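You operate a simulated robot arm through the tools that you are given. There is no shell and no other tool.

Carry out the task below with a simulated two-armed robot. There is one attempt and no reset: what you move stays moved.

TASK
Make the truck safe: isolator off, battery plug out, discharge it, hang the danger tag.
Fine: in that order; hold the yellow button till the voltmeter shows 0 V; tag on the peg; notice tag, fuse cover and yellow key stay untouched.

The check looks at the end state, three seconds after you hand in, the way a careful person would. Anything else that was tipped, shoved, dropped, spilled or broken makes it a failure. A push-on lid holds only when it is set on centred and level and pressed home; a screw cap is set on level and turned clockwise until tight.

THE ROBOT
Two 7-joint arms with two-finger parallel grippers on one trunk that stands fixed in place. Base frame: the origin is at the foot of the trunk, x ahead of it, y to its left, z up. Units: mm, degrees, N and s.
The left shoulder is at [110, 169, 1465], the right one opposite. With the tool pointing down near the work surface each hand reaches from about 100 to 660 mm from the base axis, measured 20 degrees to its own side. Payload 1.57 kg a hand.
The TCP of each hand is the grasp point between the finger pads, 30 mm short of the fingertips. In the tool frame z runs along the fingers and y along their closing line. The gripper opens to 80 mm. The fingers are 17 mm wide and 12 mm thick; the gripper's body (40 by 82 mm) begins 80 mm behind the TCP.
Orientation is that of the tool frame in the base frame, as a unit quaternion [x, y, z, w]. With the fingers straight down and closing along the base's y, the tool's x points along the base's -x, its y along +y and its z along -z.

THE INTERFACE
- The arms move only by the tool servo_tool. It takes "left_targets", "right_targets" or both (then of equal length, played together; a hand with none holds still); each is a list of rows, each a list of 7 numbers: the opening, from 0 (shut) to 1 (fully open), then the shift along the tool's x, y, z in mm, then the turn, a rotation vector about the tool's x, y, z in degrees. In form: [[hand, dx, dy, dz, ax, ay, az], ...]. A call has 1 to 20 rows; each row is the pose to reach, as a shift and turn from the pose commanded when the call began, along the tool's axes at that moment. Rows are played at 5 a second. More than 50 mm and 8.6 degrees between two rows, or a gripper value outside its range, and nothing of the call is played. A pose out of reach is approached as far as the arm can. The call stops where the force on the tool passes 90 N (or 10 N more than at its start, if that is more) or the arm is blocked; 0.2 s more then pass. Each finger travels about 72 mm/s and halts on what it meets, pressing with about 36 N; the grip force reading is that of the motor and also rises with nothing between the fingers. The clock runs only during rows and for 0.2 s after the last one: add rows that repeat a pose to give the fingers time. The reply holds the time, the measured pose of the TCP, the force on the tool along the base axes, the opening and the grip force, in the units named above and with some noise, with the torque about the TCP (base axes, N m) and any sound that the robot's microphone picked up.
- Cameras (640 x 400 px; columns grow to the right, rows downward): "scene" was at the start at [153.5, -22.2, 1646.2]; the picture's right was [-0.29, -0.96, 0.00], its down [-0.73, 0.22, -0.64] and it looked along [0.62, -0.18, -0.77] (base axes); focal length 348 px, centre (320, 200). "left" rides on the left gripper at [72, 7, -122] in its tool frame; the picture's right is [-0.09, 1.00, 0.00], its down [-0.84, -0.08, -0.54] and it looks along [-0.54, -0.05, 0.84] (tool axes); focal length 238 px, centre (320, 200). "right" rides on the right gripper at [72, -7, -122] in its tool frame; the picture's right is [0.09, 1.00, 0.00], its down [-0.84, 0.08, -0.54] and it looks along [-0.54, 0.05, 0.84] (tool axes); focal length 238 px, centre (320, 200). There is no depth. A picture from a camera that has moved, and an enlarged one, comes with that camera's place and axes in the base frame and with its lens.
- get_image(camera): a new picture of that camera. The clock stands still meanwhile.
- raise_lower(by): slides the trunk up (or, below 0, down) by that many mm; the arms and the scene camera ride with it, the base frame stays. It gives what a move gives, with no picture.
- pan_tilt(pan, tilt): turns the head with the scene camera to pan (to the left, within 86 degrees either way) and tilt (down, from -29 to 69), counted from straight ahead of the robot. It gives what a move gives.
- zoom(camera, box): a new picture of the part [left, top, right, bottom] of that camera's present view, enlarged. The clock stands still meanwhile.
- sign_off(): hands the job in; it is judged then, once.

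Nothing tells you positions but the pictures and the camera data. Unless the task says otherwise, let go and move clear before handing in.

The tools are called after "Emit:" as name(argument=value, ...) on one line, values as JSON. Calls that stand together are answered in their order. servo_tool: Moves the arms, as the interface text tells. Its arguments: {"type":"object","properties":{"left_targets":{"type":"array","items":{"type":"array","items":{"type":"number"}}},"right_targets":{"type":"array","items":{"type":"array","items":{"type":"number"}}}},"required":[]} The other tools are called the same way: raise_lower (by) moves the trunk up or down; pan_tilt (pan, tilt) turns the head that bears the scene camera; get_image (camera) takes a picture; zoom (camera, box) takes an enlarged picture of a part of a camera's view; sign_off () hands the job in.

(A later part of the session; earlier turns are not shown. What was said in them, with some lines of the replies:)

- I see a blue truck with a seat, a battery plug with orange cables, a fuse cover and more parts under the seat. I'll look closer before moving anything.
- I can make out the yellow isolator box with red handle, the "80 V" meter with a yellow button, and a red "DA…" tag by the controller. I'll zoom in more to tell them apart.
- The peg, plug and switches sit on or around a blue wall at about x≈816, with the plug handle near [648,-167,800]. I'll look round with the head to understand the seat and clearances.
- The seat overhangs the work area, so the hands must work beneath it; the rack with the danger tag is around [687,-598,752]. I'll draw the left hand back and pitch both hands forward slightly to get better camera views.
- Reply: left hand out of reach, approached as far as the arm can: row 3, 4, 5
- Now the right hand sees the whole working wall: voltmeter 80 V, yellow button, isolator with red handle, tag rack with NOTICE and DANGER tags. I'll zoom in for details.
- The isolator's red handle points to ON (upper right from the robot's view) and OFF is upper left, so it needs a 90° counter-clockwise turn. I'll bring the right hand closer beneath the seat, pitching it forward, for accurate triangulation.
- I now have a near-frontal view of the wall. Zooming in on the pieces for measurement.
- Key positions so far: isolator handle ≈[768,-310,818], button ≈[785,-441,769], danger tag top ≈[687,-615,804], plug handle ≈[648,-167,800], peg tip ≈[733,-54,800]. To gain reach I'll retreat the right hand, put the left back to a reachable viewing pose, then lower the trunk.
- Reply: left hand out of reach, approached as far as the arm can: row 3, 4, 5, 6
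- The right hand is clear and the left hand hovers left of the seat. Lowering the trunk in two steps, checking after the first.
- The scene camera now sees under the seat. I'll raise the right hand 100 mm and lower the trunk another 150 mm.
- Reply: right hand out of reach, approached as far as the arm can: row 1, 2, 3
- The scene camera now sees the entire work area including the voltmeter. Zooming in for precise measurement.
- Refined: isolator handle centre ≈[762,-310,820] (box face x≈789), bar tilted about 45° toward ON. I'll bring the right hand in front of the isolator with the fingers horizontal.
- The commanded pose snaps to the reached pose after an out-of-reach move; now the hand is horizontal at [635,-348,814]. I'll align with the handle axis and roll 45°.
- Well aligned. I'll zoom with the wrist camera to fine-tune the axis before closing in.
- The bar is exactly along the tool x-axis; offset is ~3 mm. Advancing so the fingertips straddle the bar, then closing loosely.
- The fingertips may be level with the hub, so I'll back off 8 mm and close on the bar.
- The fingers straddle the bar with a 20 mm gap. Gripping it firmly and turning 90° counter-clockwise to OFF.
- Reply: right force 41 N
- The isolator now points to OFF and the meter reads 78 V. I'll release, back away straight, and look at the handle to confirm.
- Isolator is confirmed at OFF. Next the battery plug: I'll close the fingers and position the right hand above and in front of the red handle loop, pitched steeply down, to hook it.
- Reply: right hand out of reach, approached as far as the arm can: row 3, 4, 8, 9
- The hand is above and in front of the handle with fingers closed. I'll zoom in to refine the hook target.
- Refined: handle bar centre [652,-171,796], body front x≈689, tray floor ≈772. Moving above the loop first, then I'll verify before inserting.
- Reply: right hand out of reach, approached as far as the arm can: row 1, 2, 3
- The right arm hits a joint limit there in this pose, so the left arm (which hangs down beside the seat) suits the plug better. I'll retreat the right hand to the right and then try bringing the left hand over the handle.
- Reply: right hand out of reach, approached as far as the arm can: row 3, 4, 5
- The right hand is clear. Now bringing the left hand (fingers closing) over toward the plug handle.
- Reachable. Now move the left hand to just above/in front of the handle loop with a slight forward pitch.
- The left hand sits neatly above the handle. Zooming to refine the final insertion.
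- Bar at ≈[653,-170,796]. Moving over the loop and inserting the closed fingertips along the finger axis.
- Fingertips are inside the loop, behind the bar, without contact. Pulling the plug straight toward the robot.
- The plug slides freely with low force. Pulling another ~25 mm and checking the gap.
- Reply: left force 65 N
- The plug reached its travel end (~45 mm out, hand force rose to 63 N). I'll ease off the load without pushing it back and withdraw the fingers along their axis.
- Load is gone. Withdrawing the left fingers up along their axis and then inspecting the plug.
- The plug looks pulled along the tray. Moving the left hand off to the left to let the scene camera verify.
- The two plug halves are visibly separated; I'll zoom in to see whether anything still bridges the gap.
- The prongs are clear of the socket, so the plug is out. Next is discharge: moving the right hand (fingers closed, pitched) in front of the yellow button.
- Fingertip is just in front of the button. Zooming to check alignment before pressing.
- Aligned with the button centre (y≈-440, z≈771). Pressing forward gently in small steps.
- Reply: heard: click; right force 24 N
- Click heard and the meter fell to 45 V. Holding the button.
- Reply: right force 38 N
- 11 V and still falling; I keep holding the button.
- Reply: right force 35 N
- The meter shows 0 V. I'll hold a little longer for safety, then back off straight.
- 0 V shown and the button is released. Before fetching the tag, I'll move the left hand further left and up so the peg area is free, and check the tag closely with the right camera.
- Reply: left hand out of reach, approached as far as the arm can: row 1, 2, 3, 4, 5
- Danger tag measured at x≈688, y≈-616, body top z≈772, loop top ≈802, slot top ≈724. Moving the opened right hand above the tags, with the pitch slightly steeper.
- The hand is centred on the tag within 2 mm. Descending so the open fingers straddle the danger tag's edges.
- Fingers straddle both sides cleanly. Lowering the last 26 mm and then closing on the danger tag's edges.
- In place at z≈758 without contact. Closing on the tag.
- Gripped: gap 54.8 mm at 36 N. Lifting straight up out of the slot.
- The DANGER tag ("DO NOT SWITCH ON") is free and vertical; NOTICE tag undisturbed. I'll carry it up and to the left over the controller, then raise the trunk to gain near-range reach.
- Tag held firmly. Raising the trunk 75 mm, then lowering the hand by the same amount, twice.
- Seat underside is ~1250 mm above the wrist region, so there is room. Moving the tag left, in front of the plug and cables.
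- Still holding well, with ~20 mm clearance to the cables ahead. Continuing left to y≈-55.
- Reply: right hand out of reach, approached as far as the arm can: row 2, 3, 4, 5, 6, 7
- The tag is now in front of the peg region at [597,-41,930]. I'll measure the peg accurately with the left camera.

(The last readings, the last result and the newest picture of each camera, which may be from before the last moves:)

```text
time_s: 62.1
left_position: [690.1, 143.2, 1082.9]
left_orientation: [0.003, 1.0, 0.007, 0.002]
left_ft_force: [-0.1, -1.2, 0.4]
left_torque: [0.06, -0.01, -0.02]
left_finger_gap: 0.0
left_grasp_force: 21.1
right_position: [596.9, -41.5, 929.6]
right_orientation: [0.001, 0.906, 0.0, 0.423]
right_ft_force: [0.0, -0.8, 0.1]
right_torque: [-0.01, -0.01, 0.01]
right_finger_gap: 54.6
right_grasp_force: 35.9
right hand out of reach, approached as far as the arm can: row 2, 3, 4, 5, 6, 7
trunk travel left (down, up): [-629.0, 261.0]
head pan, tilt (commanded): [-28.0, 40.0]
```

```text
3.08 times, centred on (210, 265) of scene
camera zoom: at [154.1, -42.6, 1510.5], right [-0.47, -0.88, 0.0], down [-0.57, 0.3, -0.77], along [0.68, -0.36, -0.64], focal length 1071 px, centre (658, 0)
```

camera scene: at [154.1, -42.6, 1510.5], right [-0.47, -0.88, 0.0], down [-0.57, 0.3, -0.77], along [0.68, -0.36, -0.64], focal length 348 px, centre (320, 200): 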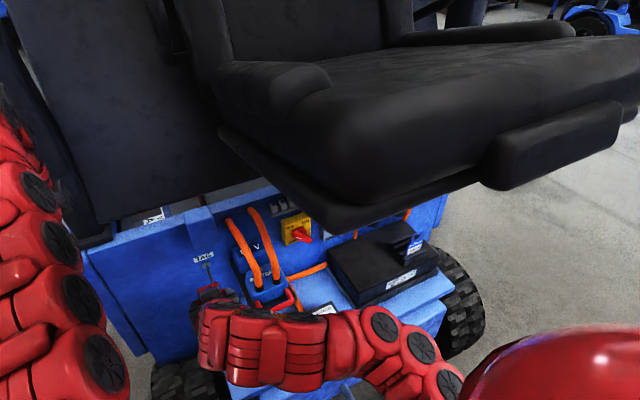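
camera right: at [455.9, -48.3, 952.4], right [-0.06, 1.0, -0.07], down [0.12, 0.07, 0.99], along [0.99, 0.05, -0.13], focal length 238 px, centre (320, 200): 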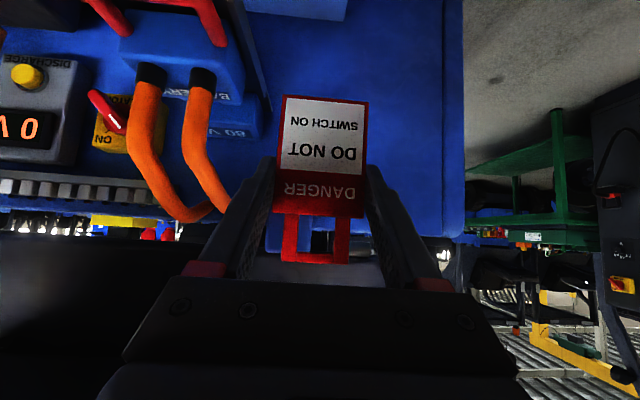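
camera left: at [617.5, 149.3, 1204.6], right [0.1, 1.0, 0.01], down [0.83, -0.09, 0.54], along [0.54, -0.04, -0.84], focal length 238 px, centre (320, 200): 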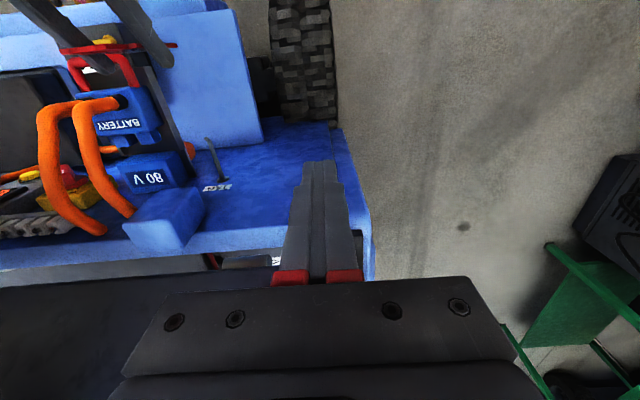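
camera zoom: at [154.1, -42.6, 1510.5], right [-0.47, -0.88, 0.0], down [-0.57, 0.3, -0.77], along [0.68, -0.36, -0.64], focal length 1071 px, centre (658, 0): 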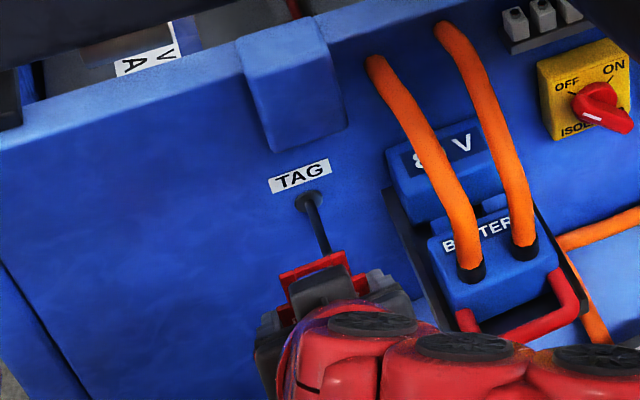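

Peg measured: base ≈[820,-57,786], bend ≈[747,-56,789], upturned tip ≈[735,-56,796]. Descending in front of it, keeping clear of the plug tray.

Emit:
servo_tool(right_targets=[[0.5, 17.9, -4, 29, 0, 0, 0], [0.5, 35.8, -8, 58, 0, 0, 0], [0.5, 53.7, -12, 87, 0, 0, 0], [0.5, 71.6, -15, 116.3, 0, 0, 0], [0.5, 71.6, -15, 116.3, 0, 0, 0]])

Emit:
get_image(camera="right")

Emit:
get_image(camera="left")

```text
time_s: 63.3
left_position: [690.2, 145.9, 1081.8]
left_orientation: [0.004, 1.0, 0.006, 0.002]
left_ft_force: [0.7, -1.0, 0.2]
left_torque: [-0.01, 0.03, 0.03]
left_finger_gap: 0.2
left_grasp_force: 21.1
right_position: [641.7, -54.2, 799.7]
right_orientation: [0.0, 0.907, 0.001, 0.422]
right_ft_force: [0.4, 0.0, -1.2]
right_torque: [0.0, 0.03, 0.03]
right_finger_gap: 54.8
right_grasp_force: 36.4
trunk travel left (down, up): [-629.0, 261.0]
head pan, tilt (commanded): [-28.0, 40.0]
```

```text
taken
camera right: at [500.2, -61.1, 823.2], right [-0.06, 1.0, -0.07], down [0.12, 0.08, 0.99], along [0.99, 0.05, -0.13], focal length 238 px, centre (320, 200)
```

right: 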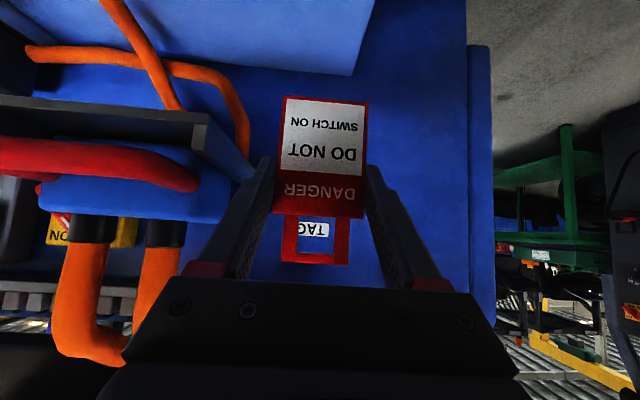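

```text
taken
camera left: at [617.9, 151.8, 1204.2], right [0.1, 1.0, 0.01], down [0.83, -0.09, 0.54], along [0.54, -0.04, -0.84], focal length 238 px, centre (320, 200)
```

left: 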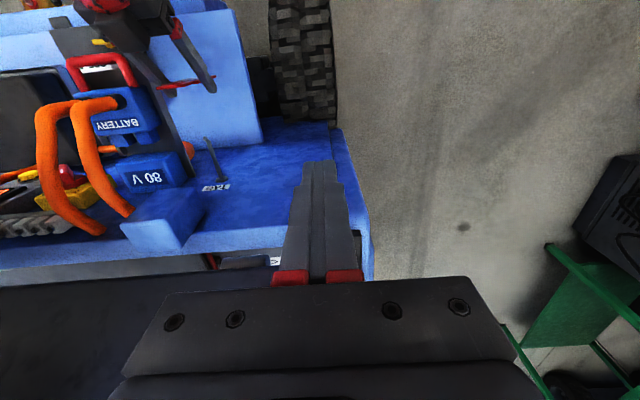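

Through the tag's hole I can see the "TAG" label (z≈823), the peg is ~37 mm below it. Lowering 31 mm and advancing to x≈690 to look at the peg through the hole.

Emit:
servo_tool(right_targets=[[0.5, 8, -1, 12, 0, 0, 0], [0.5, 16, -2, 22, 0, 0, 0], [0.5, 4, -2, 40, 0, 0, 0], [0.5, -7.1, -2, 56.7, 0, 0, 0], [0.5, -7.1, -2, 56.7, 0, 0, 0]])

Emit:
zoom(camera="right", box=[260, 180, 380, 280])

Emit:
zoom(camera="left", box=[120, 40, 280, 210])

```text
time_s: 64.5
left_position: [691.3, 146.1, 1083.1]
left_orientation: [0.002, 1.0, 0.006, 0.002]
left_ft_force: [0.5, 0.6, -0.9]
left_torque: [0.02, 0.01, -0.01]
left_finger_gap: 0.0
left_grasp_force: 21.1
right_position: [688.8, -55.4, 767.8]
right_orientation: [0.0, 0.906, 0.001, 0.423]
right_ft_force: [-0.1, -1.0, -0.8]
right_torque: [0.02, 0.01, 0.0]
right_finger_gap: 54.5
right_grasp_force: 35.7
trunk travel left (down, up): [-629.0, 261.0]
head pan, tilt (commanded): [-28.0, 40.0]
```

```text
4.00 times, centred on (320, 230) of right
camera zoom: at [547.8, -63.3, 791.7], right [-0.06, 1.0, -0.07], down [0.12, 0.08, 0.99], along [0.99, 0.05, -0.13], focal length 953 px, centre (320, 80)
```

zoom: 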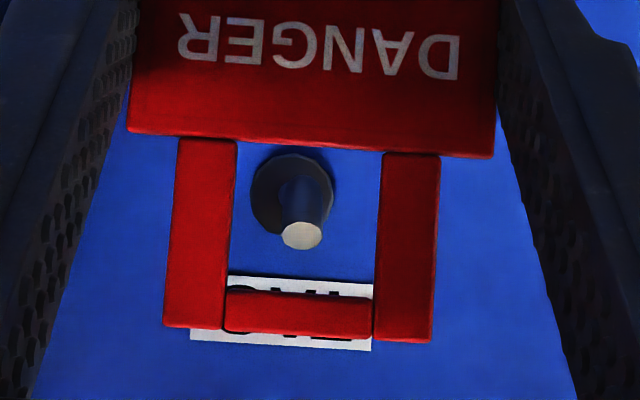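

```text
2.35 times, centred on (200, 125) of left
camera zoom: at [617.9, 151.6, 1204.2], right [0.1, 1.0, 0.01], down [0.83, -0.09, 0.54], along [0.54, -0.04, -0.84], focal length 561 px, centre (602, 376)
```

zoom: 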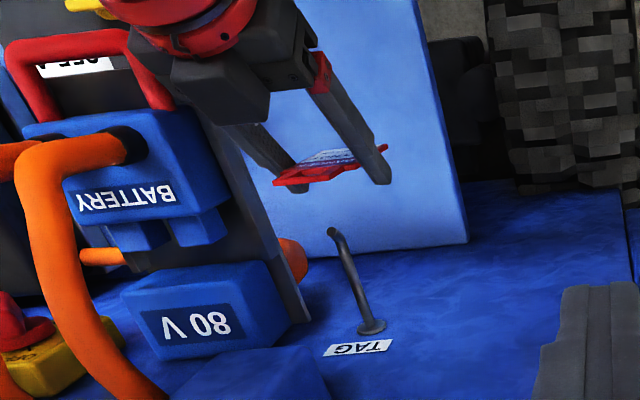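

The peg is visible end-on right inside the hole, with ~2.7 mm clearance top and bottom for a straight advance. Moving forward to just before the tip and rechecking.

Emit:
servo_tool(right_targets=[[0.5, -8.4, 0, 10, 0, 0, 0], [0.5, -16.7, 0, 19.9, 0, 0, 0], [0.5, -24.4, 0, 29.1, 0, 0, 0], [0.5, -24.4, 0, 29.1, 0, 0, 0]])

Emit:
zoom(camera="right", box=[260, 180, 380, 280])

Emit:
zoom(camera="left", box=[120, 40, 280, 210])

```text
time_s: 65.5
left_position: [690.5, 146.6, 1082.1]
left_orientation: [0.002, 1.0, 0.006, 0.002]
left_ft_force: [-0.2, -0.4, 0.4]
left_torque: [0.01, 0.01, 0.02]
left_finger_gap: 0.0
left_grasp_force: 21.5
right_position: [726.6, -56.7, 766.4]
right_orientation: [0.0, 0.906, 0.001, 0.423]
right_ft_force: [0.0, -0.3, -0.1]
right_torque: [0.01, -0.01, 0.0]
right_finger_gap: 54.5
right_grasp_force: 36.1
trunk travel left (down, up): [-629.0, 261.0]
head pan, tilt (commanded): [-28.0, 40.0]
```

```text
4.00 times, centred on (320, 230) of right
camera zoom: at [585.6, -64.2, 790.9], right [-0.06, 1.0, -0.07], down [0.12, 0.08, 0.99], along [0.99, 0.05, -0.13], focal length 953 px, centre (320, 80)
```

zoom: 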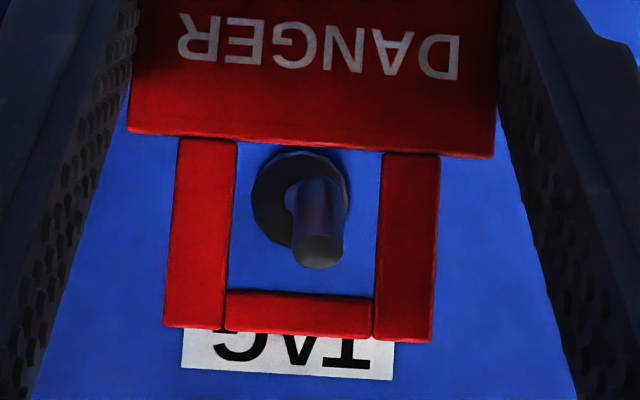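

```text
2.35 times, centred on (200, 125) of left
camera zoom: at [617.9, 151.7, 1204.1], right [0.1, 1.0, 0.01], down [0.83, -0.09, 0.54], along [0.54, -0.04, -0.84], focal length 561 px, centre (602, 376)
```

zoom: 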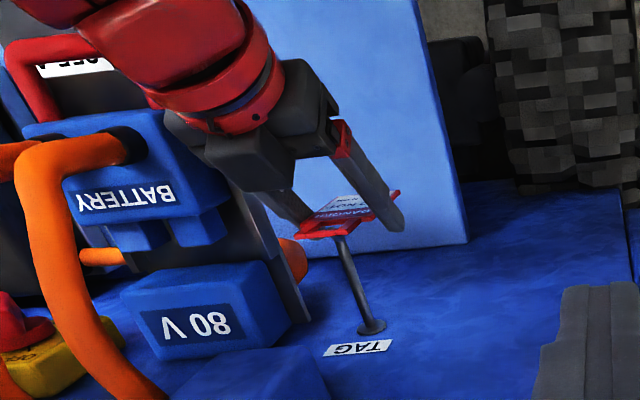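

Tip is well centred in the hole. Advancing over the tip onto the shaft.

Emit:
servo_tool(right_targets=[[0.5, -6.4, 0, 7.7, 0, 0, 0], [0.5, -12.9, 0, 15.3, 0, 0, 0], [0.5, -19.3, 0, 23, 0, 0, 0], [0.5, -23.8, 0, 28.3, 0, 0, 0], [0.5, -23.8, 0, 28.3, 0, 0, 0]])

Emit:
zoom(camera="right", box=[260, 180, 380, 280])

Emit:
zoom(camera="left", box=[120, 40, 280, 210])

```text
time_s: 66.7
left_position: [690.9, 146.1, 1082.1]
left_orientation: [0.003, 1.0, 0.006, 0.002]
left_ft_force: [-0.4, 0.6, -0.1]
left_torque: [0.0, -0.03, 0.0]
left_finger_gap: 0.0
left_grasp_force: 21.2
right_position: [763.9, -57.6, 769.0]
right_orientation: [-0.001, 0.906, 0.002, 0.423]
right_ft_force: [-0.3, -0.3, 0.2]
right_torque: [0.0, -0.03, -0.01]
right_finger_gap: 54.8
right_grasp_force: 36.0
trunk travel left (down, up): [-629.0, 261.0]
head pan, tilt (commanded): [-28.0, 40.0]
```

```text
4.00 times, centred on (320, 230) of right
camera zoom: at [623.6, -64.0, 791.4], right [-0.06, 1.0, -0.07], down [0.12, 0.08, 0.99], along [0.99, 0.05, -0.13], focal length 953 px, centre (320, 80)
```

zoom: 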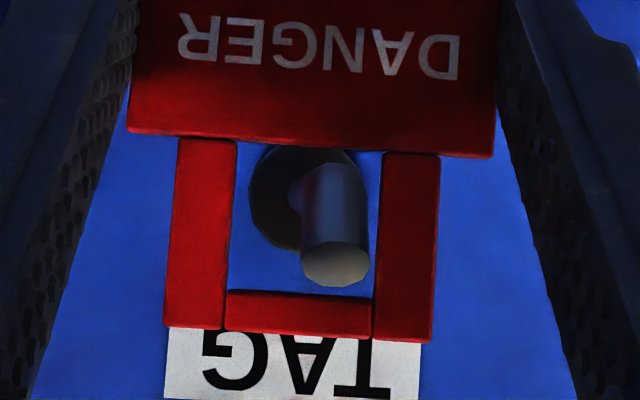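

```text
2.35 times, centred on (200, 125) of left
camera zoom: at [618.0, 151.7, 1204.0], right [0.1, 1.0, 0.01], down [0.83, -0.09, 0.54], along [0.54, -0.04, -0.84], focal length 561 px, centre (602, 376)
```

zoom: 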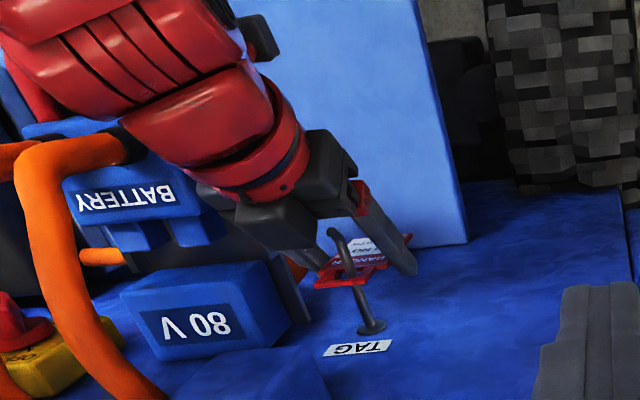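

The loop now surrounds the shaft with the upturned tip sticking through. Lowering 8 mm to let the loop come down near the shaft, then opening the fingers.

Emit:
servo_tool(right_targets=[[0.5, 3, 0, 2.5, 0, 0, 0], [0.5, 6.1, 0, 5.1, 0, 0, 0], [0.5, 6.1, 0, 5.1, 0, 0, 0], [0.75, 6.1, 0, 5.1, 0, 0, 0], [0.9, 6.1, 0, 5.1, 0, 0, 0], [0.95, 6.1, 0, 5.1, 0, 0, 0], [0.95, 6.1, 0, 5.1, 0, 0, 0]])

Emit:
zoom(camera="right", box=[220, 80, 420, 280])

Emit:
zoom(camera="left", box=[120, 40, 280, 210])

```text
time_s: 68.3
left_position: [689.9, 146.2, 1082.1]
left_orientation: [0.003, 1.0, 0.006, 0.002]
left_ft_force: [0.2, -0.3, -0.3]
left_torque: [-0.01, 0.01, -0.01]
left_finger_gap: 0.0
left_grasp_force: 21.8
right_position: [763.6, -56.8, 758.8]
right_orientation: [0.0, 0.906, 0.001, 0.422]
right_ft_force: [0.7, 0.1, 0.3]
right_torque: [0.0, -0.02, -0.02]
right_finger_gap: 75.8
right_grasp_force: 0.1
trunk travel left (down, up): [-629.0, 261.0]
head pan, tilt (commanded): [-28.0, 40.0]
```

```text
2.00 times, centred on (320, 180) of right
camera zoom: at [623.5, -64.0, 783.5], right [-0.06, 1.0, -0.07], down [0.12, 0.08, 0.99], along [0.99, 0.05, -0.13], focal length 477 px, centre (320, 240)
```

zoom: 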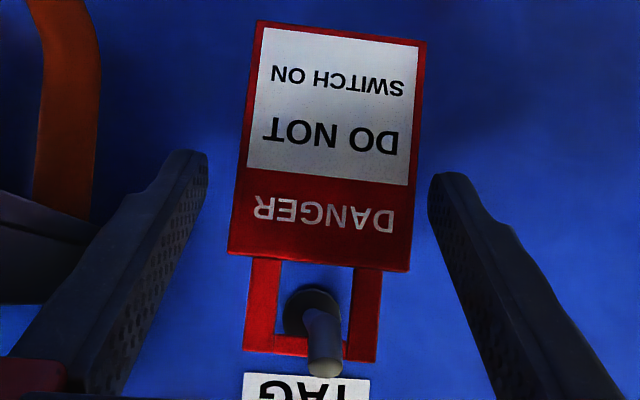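

```text
2.35 times, centred on (200, 125) of left
camera zoom: at [618.1, 151.7, 1204.0], right [0.1, 1.0, 0.01], down [0.83, -0.09, 0.54], along [0.54, -0.04, -0.84], focal length 561 px, centre (602, 376)
```

zoom: 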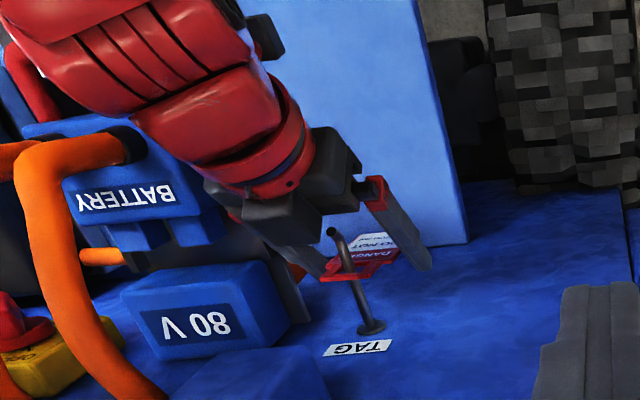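

The tag hangs on the peg, upright. Shifting 3 mm to centre the fingers round it and backing straight out.

Emit:
servo_tool(right_targets=[[0.95, 0, 3, 0, 0, 0, 0], [0.95, 6.4, 3, -7.7, 0, 0, 0], [0.95, 16.1, 3, -19.2, 0, 0, 0], [0.95, 28.9, 3, -34.5, 0, 0, 0], [0.95, 45, 3, -53.6, 0, 0, 0]])

Emit:
get_image(camera="right")

Emit:
zoom(camera="left", box=[120, 40, 280, 210])

```text
time_s: 69.5
left_position: [690.4, 145.2, 1083.4]
left_orientation: [0.002, 1.0, 0.006, 0.002]
left_ft_force: [0.2, -0.7, -0.5]
left_torque: [0.0, 0.04, -0.01]
left_finger_gap: 0.0
left_grasp_force: 21.8
right_position: [693.6, -53.5, 762.8]
right_orientation: [0.0, 0.906, 0.0, 0.423]
right_ft_force: [-0.5, -0.8, -0.8]
right_torque: [-0.02, 0.02, 0.01]
right_finger_gap: 75.9
right_grasp_force: 0.1
trunk travel left (down, up): [-629.0, 261.0]
head pan, tilt (commanded): [-28.0, 40.0]
```

```text
taken
camera right: at [552.7, -61.2, 785.0], right [-0.06, 1.0, -0.07], down [0.12, 0.08, 0.99], along [0.99, 0.05, -0.13], focal length 238 px, centre (320, 200)
```

right: 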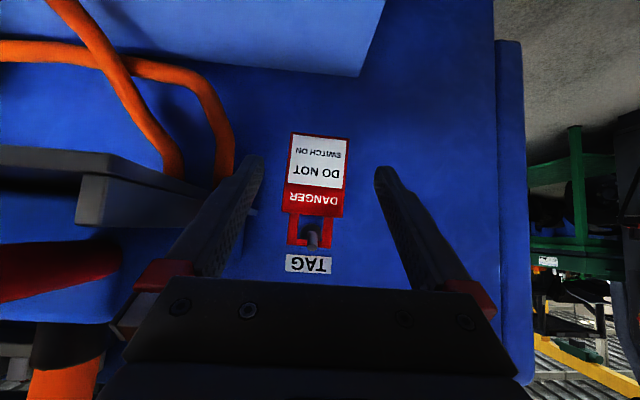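

```text
2.35 times, centred on (200, 125) of left
camera zoom: at [617.4, 151.6, 1204.5], right [0.1, 1.0, 0.01], down [0.83, -0.09, 0.54], along [0.54, -0.04, -0.84], focal length 561 px, centre (602, 376)
```

zoom: 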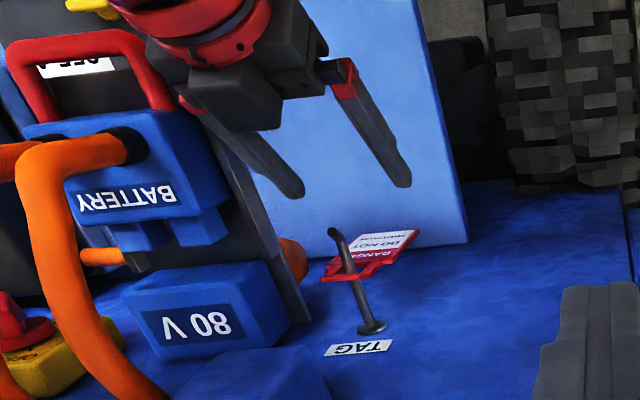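

The tag hangs securely on the peg by itself. Retreating the right hand back and up, clear of the plug tray.

Emit:
servo_tool(right_targets=[[0.95, 3.2, 0, -32.6, 0, 0, 0], [0.95, 6.4, 0, -65.2, 0, 0, 0], [0.8, -18, 1, -101, 0, 0, 0], [0.6, -42.5, 3, -137, 0, 0, 0], [0.5, -66.9, 4, -172.4, 0, 0, 0], [0.5, -66.9, 4, -172.4, 0, 0, 0]])

Emit:
get_image(camera="right")

Emit:
get_image(camera="left")

Emit:
get_image(camera="scene")

```text
time_s: 70.9
left_position: [690.9, 145.8, 1082.1]
left_orientation: [0.003, 1.0, 0.006, 0.002]
left_ft_force: [-0.1, -0.2, 0.1]
left_torque: [-0.01, -0.01, 0.01]
left_finger_gap: 0.2
left_grasp_force: 20.9
right_position: [605.9, -50.4, 921.1]
right_orientation: [0.0, 0.907, 0.001, 0.422]
right_ft_force: [-0.2, -0.4, -0.5]
right_torque: [-0.01, 0.0, -0.05]
right_finger_gap: 39.8
right_grasp_force: 0.0
trunk travel left (down, up): [-629.0, 261.0]
head pan, tilt (commanded): [-28.0, 40.0]
```

```text
taken
camera right: at [465.1, -57.5, 945.6], right [-0.06, 1.0, -0.07], down [0.12, 0.08, 0.99], along [0.99, 0.05, -0.13], focal length 238 px, centre (320, 200)
```

right: 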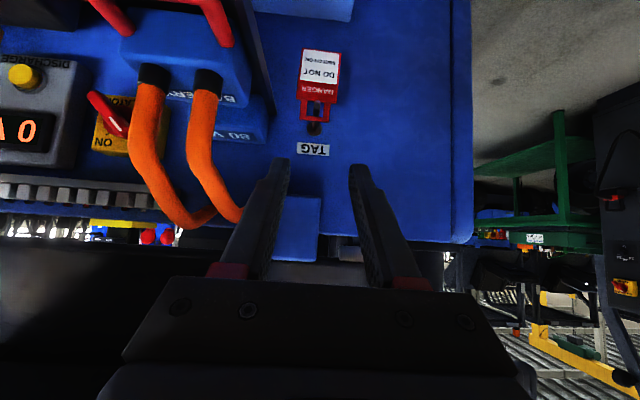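

```text
taken
camera left: at [618.1, 151.6, 1203.9], right [0.1, 1.0, 0.01], down [0.83, -0.09, 0.54], along [0.54, -0.04, -0.84], focal length 238 px, centre (320, 200)
```

left: 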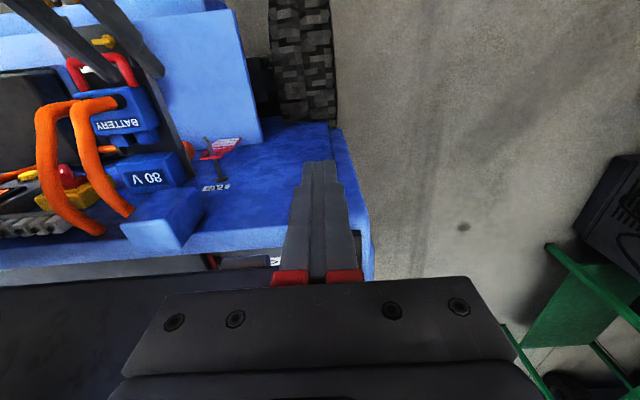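

```text
taken
camera scene: at [155.0, -40.1, 1510.4], right [-0.47, -0.88, 0.0], down [-0.57, 0.3, -0.77], along [0.68, -0.36, -0.64], focal length 348 px, centre (320, 200)
```

scene: 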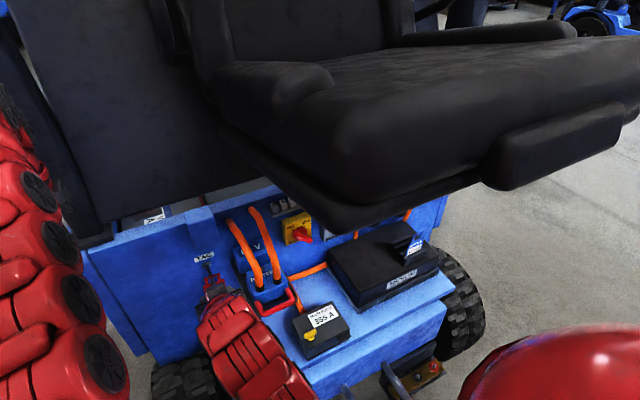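

Everything seems in place. Checking the tag, plug, isolator, meter, fuse cover/key and notice tag in zoomed views.

Emit:
zoom(camera="right", box=[0, 0, 350, 230])

Emit:
zoom(camera="scene", box=[280, 190, 460, 370])

Emit:
zoom(camera="left", box=[30, 40, 260, 220])

Emit:
zoom(camera="scene", box=[170, 190, 330, 330])

```text
1.74 times, centred on (175, 115) of right
camera zoom: at [465.1, -57.5, 945.6], right [-0.06, 1.0, -0.07], down [0.12, 0.08, 0.99], along [0.99, 0.05, -0.13], focal length 414 px, centre (572, 348)
```

zoom: 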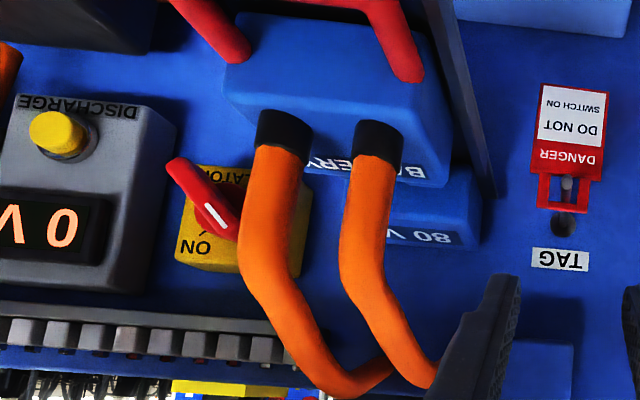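

```text
2.22 times, centred on (370, 280) of scene
camera zoom: at [155.0, -40.1, 1510.4], right [-0.47, -0.88, 0.0], down [-0.57, 0.3, -0.77], along [0.68, -0.36, -0.64], focal length 774 px, centre (209, 22)
```

zoom: 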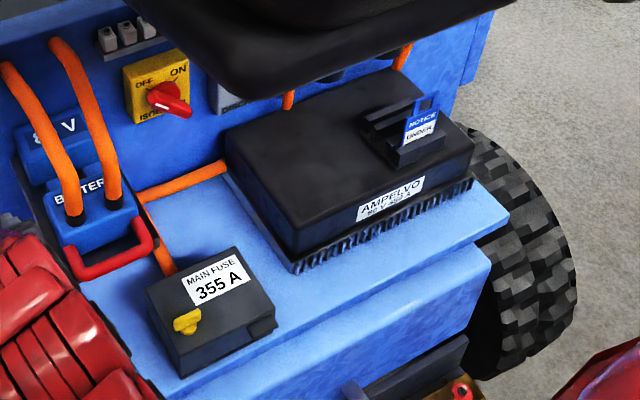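

```text
2.22 times, centred on (145, 130) of left
camera zoom: at [618.1, 151.6, 1203.9], right [0.1, 1.0, 0.01], down [0.83, -0.09, 0.54], along [0.54, -0.04, -0.84], focal length 530 px, centre (709, 356)
```

zoom: 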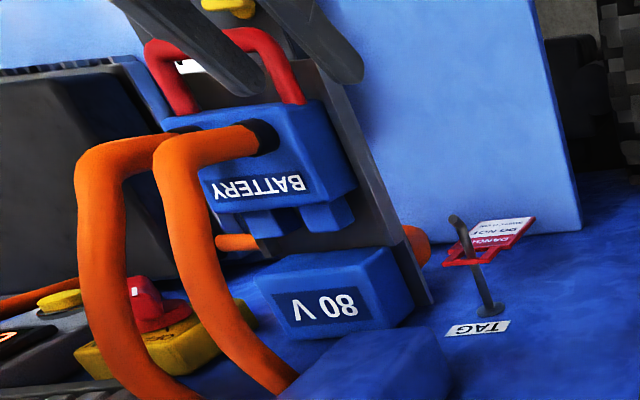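

```text
2.86 times, centred on (250, 260) of scene
camera zoom: at [155.0, -40.1, 1510.4], right [-0.47, -0.88, 0.0], down [-0.57, 0.3, -0.77], along [0.68, -0.36, -0.64], focal length 994 px, centre (520, 29)
```

zoom: 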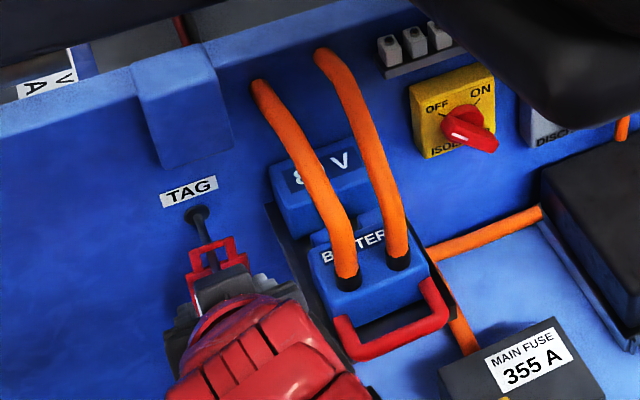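

All four steps are done in the order you asked, and everything looks settled:

- **Isolator:** the handle points to OFF.
- **Battery plug:** it is pulled out until it stopped, with both prongs clear of the socket.
- **Discharge:** I held the yellow button until the voltmeter showed 0 V, and it still reads 0 V.
- **Danger tag:** it hangs freely on the peg.

The notice tag, fuse cover and yellow key look untouched. Both hands are off the truck and clear, so I'm handing in now.

Emit:
sign_off()

```text
The job is handed in.
```

The truck should now be safe, and I've handed the job in. I worked in the order you gave:

1. **Isolator:** the handle is turned to OFF.
2. **Battery plug:** it is pulled out about 45 mm, to the end of its travel, and both prongs are clear of the socket. It rests on its tray.
3. **Discharge:** I held the yellow button until the voltmeter showed 0 V and a little longer. It still read 0 V in my last check.
4. **Danger tag:** it hangs on the peg by its loop, with the peg's upturned tip through the hole.

In the last pictures the notice tag was still in its slot, and the fuse cover and yellow key looked as they did at the start. Nothing was dropped or knocked that I could see. Both hands had let go and were clear of the truck when I handed in.
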